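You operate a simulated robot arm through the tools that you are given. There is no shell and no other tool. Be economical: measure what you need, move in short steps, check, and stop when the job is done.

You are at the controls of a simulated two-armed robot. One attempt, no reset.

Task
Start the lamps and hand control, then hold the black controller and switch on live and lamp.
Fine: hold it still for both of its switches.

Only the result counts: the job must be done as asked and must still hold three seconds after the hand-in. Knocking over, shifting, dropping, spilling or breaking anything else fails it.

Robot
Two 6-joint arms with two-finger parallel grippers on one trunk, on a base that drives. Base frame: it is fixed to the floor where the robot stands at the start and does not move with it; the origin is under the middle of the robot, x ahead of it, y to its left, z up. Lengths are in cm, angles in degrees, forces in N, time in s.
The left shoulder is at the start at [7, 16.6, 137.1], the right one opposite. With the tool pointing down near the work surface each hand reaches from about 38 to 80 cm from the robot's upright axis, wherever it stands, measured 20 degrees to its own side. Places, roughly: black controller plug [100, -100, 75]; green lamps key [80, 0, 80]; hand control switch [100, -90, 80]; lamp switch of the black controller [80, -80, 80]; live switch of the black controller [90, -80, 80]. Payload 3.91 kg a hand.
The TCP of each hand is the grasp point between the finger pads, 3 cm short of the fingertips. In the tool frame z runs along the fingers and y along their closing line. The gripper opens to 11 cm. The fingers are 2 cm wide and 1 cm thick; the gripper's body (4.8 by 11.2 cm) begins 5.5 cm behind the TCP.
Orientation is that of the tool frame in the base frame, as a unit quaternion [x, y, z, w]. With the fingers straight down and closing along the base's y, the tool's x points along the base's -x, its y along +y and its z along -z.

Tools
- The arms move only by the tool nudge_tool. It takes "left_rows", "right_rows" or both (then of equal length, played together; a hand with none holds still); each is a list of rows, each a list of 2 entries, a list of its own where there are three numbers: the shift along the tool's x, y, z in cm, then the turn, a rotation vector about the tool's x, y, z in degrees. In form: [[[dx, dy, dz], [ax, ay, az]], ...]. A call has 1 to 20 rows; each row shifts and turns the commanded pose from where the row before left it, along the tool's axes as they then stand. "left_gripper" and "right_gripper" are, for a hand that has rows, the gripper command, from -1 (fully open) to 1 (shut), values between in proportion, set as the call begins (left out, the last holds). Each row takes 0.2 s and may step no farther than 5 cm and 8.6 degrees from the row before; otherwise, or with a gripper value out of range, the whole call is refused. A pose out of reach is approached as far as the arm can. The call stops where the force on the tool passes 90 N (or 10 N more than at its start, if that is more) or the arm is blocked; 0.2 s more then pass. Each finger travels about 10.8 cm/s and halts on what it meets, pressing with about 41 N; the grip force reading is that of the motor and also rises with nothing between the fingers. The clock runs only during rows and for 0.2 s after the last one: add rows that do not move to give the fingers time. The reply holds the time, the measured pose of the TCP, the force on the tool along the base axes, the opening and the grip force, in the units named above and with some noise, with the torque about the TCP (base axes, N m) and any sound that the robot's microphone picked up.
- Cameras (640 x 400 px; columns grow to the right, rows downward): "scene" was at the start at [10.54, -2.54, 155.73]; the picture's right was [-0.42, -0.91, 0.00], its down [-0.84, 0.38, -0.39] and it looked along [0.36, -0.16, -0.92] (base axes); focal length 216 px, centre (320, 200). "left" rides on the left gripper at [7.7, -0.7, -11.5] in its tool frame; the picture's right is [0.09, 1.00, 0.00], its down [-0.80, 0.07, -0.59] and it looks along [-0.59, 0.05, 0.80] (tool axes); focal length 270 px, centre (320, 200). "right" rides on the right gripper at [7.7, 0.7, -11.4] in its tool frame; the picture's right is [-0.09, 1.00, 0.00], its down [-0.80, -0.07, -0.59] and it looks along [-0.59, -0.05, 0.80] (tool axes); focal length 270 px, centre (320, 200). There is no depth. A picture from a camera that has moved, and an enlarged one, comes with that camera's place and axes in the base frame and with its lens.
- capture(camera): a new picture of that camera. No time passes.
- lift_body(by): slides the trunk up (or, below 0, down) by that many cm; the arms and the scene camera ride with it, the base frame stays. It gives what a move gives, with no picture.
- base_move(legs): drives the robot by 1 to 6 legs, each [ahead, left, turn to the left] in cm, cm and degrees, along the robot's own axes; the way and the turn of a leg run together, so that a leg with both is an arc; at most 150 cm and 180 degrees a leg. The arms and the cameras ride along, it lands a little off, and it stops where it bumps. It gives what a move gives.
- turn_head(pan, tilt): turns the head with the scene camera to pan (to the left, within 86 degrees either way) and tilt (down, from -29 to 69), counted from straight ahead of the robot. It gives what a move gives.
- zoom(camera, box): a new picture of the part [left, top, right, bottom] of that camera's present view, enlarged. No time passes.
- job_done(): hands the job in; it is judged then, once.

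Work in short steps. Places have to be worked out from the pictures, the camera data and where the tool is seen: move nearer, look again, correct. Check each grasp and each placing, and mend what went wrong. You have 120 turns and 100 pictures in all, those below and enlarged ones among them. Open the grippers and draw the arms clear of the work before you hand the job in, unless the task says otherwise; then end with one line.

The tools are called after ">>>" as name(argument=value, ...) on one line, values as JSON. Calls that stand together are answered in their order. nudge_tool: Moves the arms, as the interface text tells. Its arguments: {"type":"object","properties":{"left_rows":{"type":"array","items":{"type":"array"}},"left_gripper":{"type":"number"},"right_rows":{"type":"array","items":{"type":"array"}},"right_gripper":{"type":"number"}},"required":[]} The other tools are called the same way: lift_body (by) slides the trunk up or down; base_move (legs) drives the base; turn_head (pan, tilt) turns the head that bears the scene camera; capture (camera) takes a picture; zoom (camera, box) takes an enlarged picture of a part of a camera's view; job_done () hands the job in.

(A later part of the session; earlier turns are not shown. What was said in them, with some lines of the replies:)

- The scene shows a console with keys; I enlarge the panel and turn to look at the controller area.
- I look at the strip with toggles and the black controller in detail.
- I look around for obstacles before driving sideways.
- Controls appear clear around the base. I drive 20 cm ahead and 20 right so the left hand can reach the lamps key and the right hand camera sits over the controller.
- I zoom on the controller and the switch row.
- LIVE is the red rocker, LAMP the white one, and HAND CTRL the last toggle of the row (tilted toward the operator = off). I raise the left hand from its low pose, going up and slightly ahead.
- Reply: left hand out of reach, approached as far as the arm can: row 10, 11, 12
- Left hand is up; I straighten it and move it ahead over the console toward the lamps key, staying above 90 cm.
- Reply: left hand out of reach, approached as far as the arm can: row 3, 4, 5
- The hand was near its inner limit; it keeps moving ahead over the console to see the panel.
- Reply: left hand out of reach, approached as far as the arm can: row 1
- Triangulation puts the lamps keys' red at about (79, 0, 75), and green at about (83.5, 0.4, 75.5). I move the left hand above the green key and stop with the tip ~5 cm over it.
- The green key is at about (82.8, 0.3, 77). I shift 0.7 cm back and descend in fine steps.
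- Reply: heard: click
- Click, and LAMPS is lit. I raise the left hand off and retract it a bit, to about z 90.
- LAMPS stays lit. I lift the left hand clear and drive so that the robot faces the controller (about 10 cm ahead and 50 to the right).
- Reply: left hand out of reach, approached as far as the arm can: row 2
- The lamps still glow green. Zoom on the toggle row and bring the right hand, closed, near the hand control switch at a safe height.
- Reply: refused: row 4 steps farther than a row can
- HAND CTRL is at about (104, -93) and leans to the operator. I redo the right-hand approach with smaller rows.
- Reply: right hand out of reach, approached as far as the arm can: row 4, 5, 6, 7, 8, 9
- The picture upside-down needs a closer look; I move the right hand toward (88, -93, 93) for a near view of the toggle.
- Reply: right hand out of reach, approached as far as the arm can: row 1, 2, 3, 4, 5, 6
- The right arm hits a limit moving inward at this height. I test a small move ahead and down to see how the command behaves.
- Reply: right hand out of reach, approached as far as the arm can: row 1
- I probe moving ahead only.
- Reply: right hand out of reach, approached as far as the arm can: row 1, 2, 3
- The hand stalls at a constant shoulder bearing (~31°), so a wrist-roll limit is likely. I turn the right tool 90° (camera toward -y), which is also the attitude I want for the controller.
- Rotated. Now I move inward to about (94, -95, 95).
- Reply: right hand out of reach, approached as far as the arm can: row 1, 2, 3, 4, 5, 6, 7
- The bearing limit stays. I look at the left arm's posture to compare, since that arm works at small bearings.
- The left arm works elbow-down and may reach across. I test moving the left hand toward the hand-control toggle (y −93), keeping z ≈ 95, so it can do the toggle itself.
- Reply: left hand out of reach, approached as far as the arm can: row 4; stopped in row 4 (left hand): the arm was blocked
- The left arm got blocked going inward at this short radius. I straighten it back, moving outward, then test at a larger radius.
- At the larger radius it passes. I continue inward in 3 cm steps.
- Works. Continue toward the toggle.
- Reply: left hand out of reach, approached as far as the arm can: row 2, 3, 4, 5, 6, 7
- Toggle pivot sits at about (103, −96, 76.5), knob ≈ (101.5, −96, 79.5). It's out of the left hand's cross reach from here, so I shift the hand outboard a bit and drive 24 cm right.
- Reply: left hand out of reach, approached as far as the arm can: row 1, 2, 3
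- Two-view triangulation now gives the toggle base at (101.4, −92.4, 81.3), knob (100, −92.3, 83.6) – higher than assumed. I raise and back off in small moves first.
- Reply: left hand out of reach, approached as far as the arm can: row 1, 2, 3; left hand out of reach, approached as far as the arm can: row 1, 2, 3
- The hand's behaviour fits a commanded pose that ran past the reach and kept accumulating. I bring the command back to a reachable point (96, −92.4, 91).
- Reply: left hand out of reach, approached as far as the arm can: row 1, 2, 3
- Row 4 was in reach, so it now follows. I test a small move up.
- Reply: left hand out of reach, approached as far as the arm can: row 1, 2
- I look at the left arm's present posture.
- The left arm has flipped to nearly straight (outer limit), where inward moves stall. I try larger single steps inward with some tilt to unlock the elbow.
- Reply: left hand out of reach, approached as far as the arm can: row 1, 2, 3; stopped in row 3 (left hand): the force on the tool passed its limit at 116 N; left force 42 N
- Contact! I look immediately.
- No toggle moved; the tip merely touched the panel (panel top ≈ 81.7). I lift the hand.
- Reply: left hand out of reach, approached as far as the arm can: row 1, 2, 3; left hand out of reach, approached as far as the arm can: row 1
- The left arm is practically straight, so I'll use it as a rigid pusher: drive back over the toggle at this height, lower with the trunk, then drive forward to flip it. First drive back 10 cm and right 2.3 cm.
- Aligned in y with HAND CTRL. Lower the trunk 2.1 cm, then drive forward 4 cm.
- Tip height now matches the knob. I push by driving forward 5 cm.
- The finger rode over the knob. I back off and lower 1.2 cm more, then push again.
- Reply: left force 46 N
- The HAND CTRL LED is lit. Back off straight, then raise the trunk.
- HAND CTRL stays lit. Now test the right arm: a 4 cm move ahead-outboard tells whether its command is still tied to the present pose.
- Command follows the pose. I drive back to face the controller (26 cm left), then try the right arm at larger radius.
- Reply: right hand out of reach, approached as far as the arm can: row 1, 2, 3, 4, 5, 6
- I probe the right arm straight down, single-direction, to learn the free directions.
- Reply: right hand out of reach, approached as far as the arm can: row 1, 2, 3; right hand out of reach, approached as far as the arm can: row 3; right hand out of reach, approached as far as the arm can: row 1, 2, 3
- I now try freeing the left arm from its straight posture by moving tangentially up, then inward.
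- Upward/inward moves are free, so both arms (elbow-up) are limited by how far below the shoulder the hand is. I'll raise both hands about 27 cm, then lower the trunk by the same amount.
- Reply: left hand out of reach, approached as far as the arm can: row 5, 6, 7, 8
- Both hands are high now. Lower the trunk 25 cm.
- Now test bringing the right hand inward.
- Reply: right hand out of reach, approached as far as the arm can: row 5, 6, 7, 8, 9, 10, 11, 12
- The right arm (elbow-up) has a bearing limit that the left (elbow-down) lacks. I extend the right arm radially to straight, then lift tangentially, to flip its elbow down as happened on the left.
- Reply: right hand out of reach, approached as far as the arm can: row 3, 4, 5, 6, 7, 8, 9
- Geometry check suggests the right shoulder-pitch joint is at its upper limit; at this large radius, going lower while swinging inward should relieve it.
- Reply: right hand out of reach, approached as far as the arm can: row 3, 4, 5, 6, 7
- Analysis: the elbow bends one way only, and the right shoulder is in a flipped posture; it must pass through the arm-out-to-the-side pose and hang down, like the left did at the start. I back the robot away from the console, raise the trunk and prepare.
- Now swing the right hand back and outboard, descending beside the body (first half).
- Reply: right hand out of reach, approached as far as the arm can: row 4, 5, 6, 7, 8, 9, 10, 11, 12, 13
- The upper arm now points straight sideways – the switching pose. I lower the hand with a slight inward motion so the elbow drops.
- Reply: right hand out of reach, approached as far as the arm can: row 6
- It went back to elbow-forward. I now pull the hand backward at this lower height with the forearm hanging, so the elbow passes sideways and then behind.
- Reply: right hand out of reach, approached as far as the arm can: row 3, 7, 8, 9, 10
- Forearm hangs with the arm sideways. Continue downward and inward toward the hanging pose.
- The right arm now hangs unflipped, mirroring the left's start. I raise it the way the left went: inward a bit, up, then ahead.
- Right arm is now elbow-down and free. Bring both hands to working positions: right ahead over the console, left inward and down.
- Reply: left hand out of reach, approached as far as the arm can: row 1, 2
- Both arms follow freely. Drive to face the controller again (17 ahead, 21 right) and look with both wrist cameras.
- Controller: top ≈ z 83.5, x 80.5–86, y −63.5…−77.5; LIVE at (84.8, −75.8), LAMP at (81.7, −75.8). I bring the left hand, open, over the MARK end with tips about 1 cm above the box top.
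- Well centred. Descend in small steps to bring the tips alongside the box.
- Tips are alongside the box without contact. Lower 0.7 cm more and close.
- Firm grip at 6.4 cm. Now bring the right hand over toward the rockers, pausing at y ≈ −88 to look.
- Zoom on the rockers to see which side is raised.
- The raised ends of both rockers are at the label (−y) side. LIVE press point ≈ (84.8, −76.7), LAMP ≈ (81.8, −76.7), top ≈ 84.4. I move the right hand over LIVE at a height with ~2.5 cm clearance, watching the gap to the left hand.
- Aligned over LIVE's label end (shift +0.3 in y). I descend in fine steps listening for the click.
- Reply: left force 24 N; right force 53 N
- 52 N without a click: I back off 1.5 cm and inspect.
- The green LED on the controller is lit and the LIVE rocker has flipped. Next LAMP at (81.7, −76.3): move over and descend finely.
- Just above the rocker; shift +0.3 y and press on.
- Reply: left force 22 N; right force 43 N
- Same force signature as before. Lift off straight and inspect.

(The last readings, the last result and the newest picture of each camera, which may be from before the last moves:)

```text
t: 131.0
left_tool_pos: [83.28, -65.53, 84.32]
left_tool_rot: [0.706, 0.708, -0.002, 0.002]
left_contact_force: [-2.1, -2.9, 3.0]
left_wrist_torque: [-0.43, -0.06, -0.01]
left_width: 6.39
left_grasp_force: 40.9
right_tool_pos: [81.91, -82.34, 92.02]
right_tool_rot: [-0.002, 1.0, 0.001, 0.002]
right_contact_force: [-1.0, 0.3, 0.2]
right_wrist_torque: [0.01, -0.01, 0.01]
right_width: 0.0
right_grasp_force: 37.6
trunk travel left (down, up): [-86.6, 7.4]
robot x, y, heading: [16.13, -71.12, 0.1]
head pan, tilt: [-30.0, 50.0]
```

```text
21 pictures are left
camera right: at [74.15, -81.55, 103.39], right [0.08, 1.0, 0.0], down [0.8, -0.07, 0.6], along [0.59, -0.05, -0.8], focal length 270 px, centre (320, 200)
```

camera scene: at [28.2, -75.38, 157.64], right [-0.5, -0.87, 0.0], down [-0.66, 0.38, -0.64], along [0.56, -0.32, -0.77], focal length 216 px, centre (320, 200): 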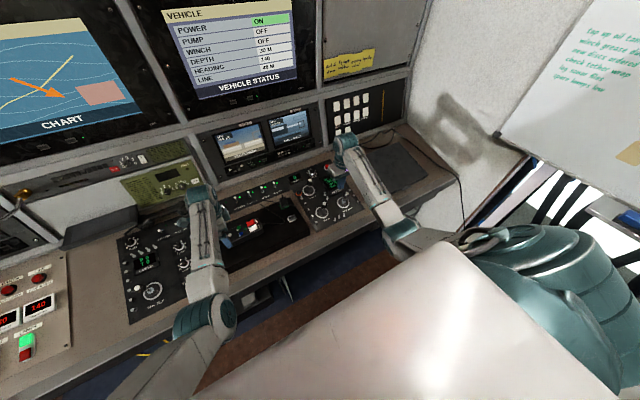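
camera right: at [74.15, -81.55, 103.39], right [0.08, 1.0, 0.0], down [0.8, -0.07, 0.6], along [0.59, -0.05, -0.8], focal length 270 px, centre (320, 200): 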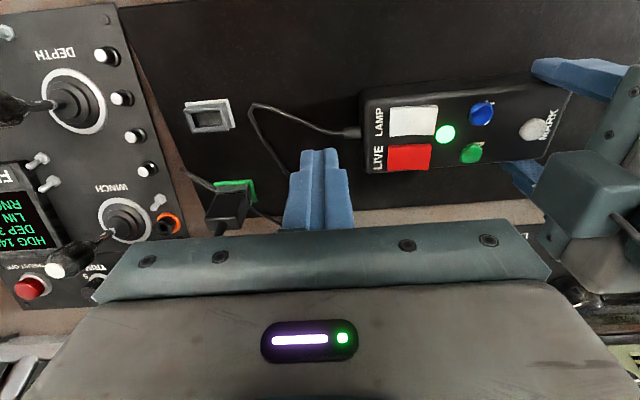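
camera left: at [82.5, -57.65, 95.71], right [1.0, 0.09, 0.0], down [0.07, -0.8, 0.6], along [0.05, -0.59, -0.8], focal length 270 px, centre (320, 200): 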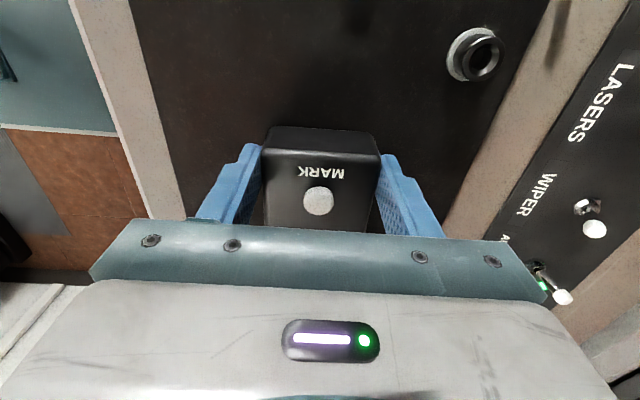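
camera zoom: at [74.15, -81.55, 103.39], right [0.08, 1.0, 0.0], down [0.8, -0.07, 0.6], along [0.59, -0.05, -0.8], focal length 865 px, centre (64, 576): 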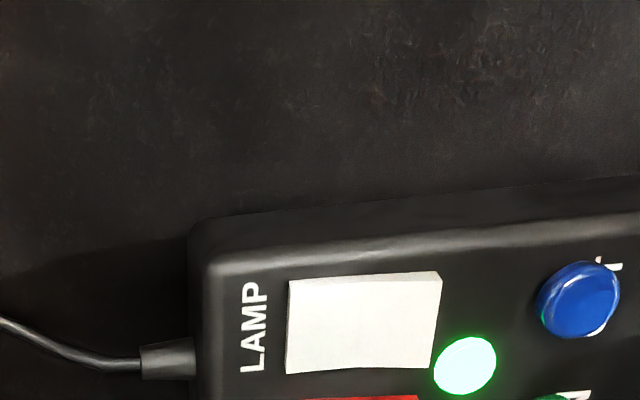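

The LAMP rocker looks flipped; I check both rockers closely from both cameras.

>>> zoom(camera="right", box=[360, 85, 480, 180])

>>> zoom(camera="scene", box=[215, 195, 285, 245])

```text
4.21 times, centred on (420, 132) of right
camera zoom: at [74.15, -81.55, 103.39], right [0.08, 1.0, 0.0], down [0.8, -0.07, 0.6], along [0.59, -0.05, -0.8], focal length 1138 px, centre (-101, 484)
```

zoom: 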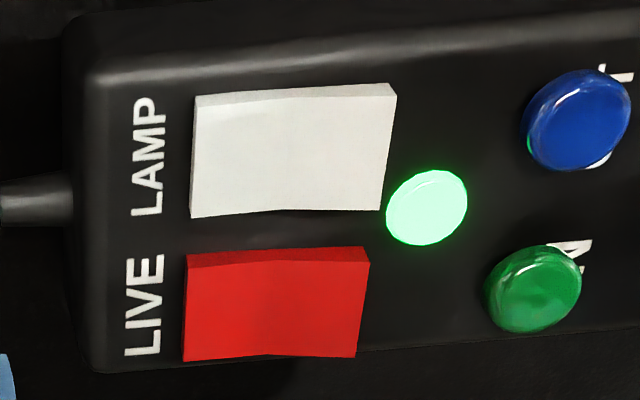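

```text
8.00 times, centred on (250, 220) of scene
camera zoom: at [28.11, -75.31, 157.65], right [-0.5, -0.87, 0.0], down [-0.66, 0.38, -0.64], along [0.56, -0.32, -0.77], focal length 1727 px, centre (880, 40)
```

zoom: 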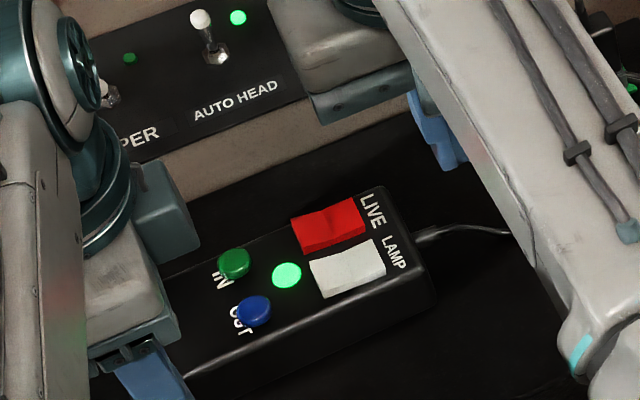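

Both rockers now tilt the same (on) way and the LED glows. Withdraw the right hand, then open the left gripper gently and raise it.

>>> nudge_tool(right_rows=[[[0, -3, -1], [0, 0, 0]], [[1, -3, 0], [0, 0, 0]], [[1, -3, 0], [0, 0, 0]], [[1, -3, 0], [0, 0, 0]], [[1, -3, 0], [0, 0, 0]], [[0, 0, 0], [0, 0, 0]]])

>>> nudge_tool(left_rows=[[[0, 0, 0], [0, 0, 0]], [[0, 0, 0], [0, 0, 0]], [[0, 0, 0], [0, 0, 0]], [[0, 0, 0], [0, 0, 0]]], left_gripper=-1)

>>> nudge_tool(left_rows=[[[0, 0, -1], [0, 0, 0]], [[0, 0, -2], [0, 0, 0]], [[0, 0, -3], [0, 0, 0]], [[0, 0, -3], [0, 0, 0]], [[0, 0, -2], [0, 0, 0]], [[0, 0, 0], [0, 0, 0]]])

>>> capture(camera="left")

>>> capture(camera="scene")

```text
t: 132.4
left_tool_pos: [83.32, -65.36, 84.3]
left_tool_rot: [0.706, 0.709, -0.001, 0.001]
left_contact_force: [-0.1, -4.3, 5.2]
left_wrist_torque: [0.02, -0.14, -0.05]
left_width: 6.36
left_grasp_force: 41.0
right_tool_pos: [77.96, -97.28, 92.77]
right_tool_rot: [-0.002, 1.0, 0.003, 0.001]
right_contact_force: [0.0, -0.1, -0.9]
right_wrist_torque: [0.0, -0.01, -0.02]
right_width: 0.02
right_grasp_force: 37.7
trunk travel left (down, up): [-86.6, 7.4]
robot x, y, heading: [16.14, -71.42, 0.2]
head pan, tilt: [-30.0, 50.0]
```

```text
t: 133.4
left_tool_pos: [83.46, -65.35, 84.23]
left_tool_rot: [0.706, 0.708, -0.001, 0.001]
left_contact_force: [0.4, 0.2, -0.2]
left_wrist_torque: [0.03, -0.01, -0.02]
left_width: 11.01
left_grasp_force: 0.0
right_tool_pos: [78.07, -97.26, 92.69]
right_tool_rot: [-0.002, 1.0, 0.002, 0.002]
right_contact_force: [0.5, 0.7, 0.5]
right_wrist_torque: [0.0, 0.02, 0.01]
right_width: 0.0
right_grasp_force: 37.7
trunk travel left (down, up): [-86.6, 7.4]
robot x, y, heading: [16.25, -71.05, 0.4]
head pan, tilt: [-30.0, 50.0]
```

```text
t: 134.8
left_tool_pos: [83.27, -65.46, 95.13]
left_tool_rot: [0.706, 0.708, 0.0, 0.001]
left_contact_force: [0.6, 0.2, 0.3]
left_wrist_torque: [-0.01, 0.01, 0.01]
left_width: 11.0
left_grasp_force: 0.2
right_tool_pos: [78.09, -97.34, 92.72]
right_tool_rot: [-0.002, 1.0, 0.001, 0.002]
right_contact_force: [0.4, -0.1, 0.2]
right_wrist_torque: [0.02, -0.02, 0.0]
right_width: 0.0
right_grasp_force: 37.5
trunk travel left (down, up): [-86.6, 7.4]
robot x, y, heading: [16.42, -71.5, 0.2]
head pan, tilt: [-30.0, 50.0]
```

```text
18 pictures are left
camera left: at [82.48, -57.78, 106.67], right [1.0, 0.09, 0.0], down [0.07, -0.8, 0.6], along [0.05, -0.6, -0.8], focal length 270 px, centre (320, 200)
```

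left: 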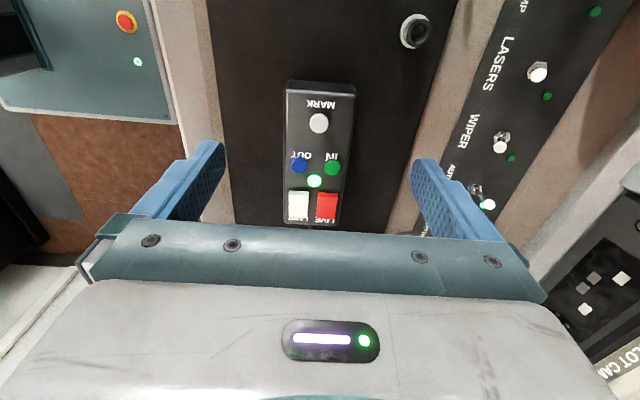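

```text
17 pictures are left
camera scene: at [28.21, -75.37, 157.64], right [-0.5, -0.87, 0.0], down [-0.66, 0.38, -0.64], along [0.56, -0.32, -0.77], focal length 216 px, centre (320, 200)
```

scene: 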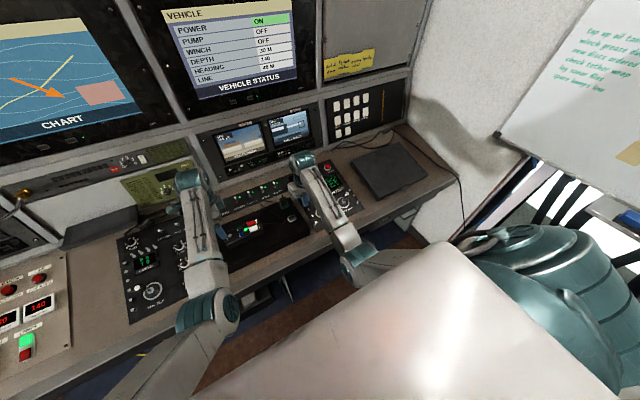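

Controller LED remains on after release, LAMPS key lit. Open the right gripper, back the robot off, and do a final check.

>>> nudge_tool(right_rows=[[[2, -1, -1], [0, 0, 0]], [[0, 0, 0], [0, 0, 0]], [[0, 0, 0], [0, 0, 0]], [[0, 0, 0], [0, 0, 0]]], right_gripper=-1)

>>> base_move(legs=[[-18, 0, 0]])

>>> turn_head(pan=0, tilt=50)

>>> zoom(camera="scene", box=[270, 90, 470, 215])

>>> capture(camera="scene")

```text
t: 135.8
left_tool_pos: [83.31, -65.52, 95.38]
left_tool_rot: [0.706, 0.709, -0.001, 0.001]
left_contact_force: [-0.2, -0.4, 0.0]
left_wrist_torque: [0.02, 0.0, -0.02]
left_width: 10.97
left_grasp_force: 0.1
right_tool_pos: [76.1, -98.29, 93.8]
right_tool_rot: [-0.002, 1.0, 0.001, 0.001]
right_contact_force: [1.0, 0.1, 1.9]
right_wrist_torque: [-0.02, -0.02, -0.04]
right_width: 11.02
right_grasp_force: 0.1
trunk travel left (down, up): [-86.6, 7.4]
robot x, y, heading: [16.27, -71.48, 0.3]
head pan, tilt: [-30.0, 50.0]
```

```text
t: 137.3
left_tool_pos: [65.65, -65.54, 95.03]
left_tool_rot: [0.706, 0.708, -0.003, 0.0]
left_contact_force: [-0.2, 0.2, 0.4]
left_wrist_torque: [0.03, 0.0, 0.04]
left_width: 11.0
left_grasp_force: 0.0
right_tool_pos: [58.34, -98.53, 93.65]
right_tool_rot: [0.0, 1.0, 0.001, 0.0]
right_contact_force: [0.7, 0.9, -0.3]
right_wrist_torque: [0.03, 0.05, 0.0]
right_width: 10.99
right_grasp_force: 0.0
trunk travel left (down, up): [-86.6, 7.4]
robot x, y, heading: [-1.63, -71.64, 0.0]
head pan, tilt: [-30.0, 50.0]
```

```text
t: 138.2
left_tool_pos: [65.35, -65.6, 95.13]
left_tool_rot: [0.707, 0.708, -0.001, 0.002]
left_contact_force: [-0.2, -0.4, -0.4]
left_wrist_torque: [-0.01, -0.03, 0.02]
left_width: 11.0
left_grasp_force: 0.0
right_tool_pos: [58.01, -98.28, 93.77]
right_tool_rot: [-0.001, 1.0, 0.001, 0.002]
right_contact_force: [0.9, 0.2, 0.6]
right_wrist_torque: [0.0, 0.01, -0.02]
right_width: 11.02
right_grasp_force: 0.1
trunk travel left (down, up): [-86.6, 7.4]
robot x, y, heading: [-2.0, -71.62, -0.1]
head pan, tilt: [0.0, 50.0]
```

```text
3.20 times, centred on (370, 152) of scene
camera zoom: at [11.25, -71.59, 157.64], right [0.0, -1.0, 0.0], down [-0.77, 0.0, -0.64], along [0.64, 0.0, -0.77], focal length 691 px, centre (160, 352)
```

zoom: 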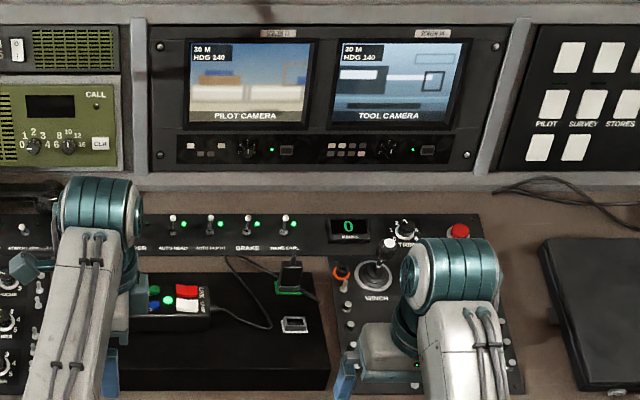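

```text
15 pictures are left
camera scene: at [11.25, -71.59, 157.64], right [0.0, -1.0, 0.0], down [-0.77, 0.0, -0.64], along [0.64, 0.0, -0.77], focal length 216 px, centre (320, 200)
```

scene: 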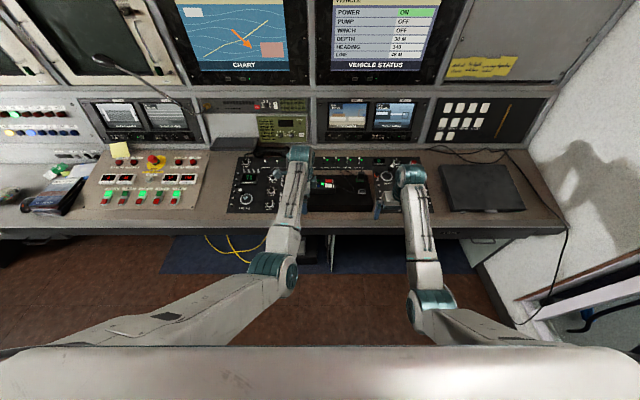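

LAMPS, HAND CTRL and the controller LED are all lit, MARKS still reads 0, and the arms are clear with both grippers open. Handing in.

>>> job_done()

```text
The job is handed in.
```

The lamps and hand control are started, and the black controller's live and lamp switches are on. The left hand held the controller still for both switches, then released it. The job is handed in.
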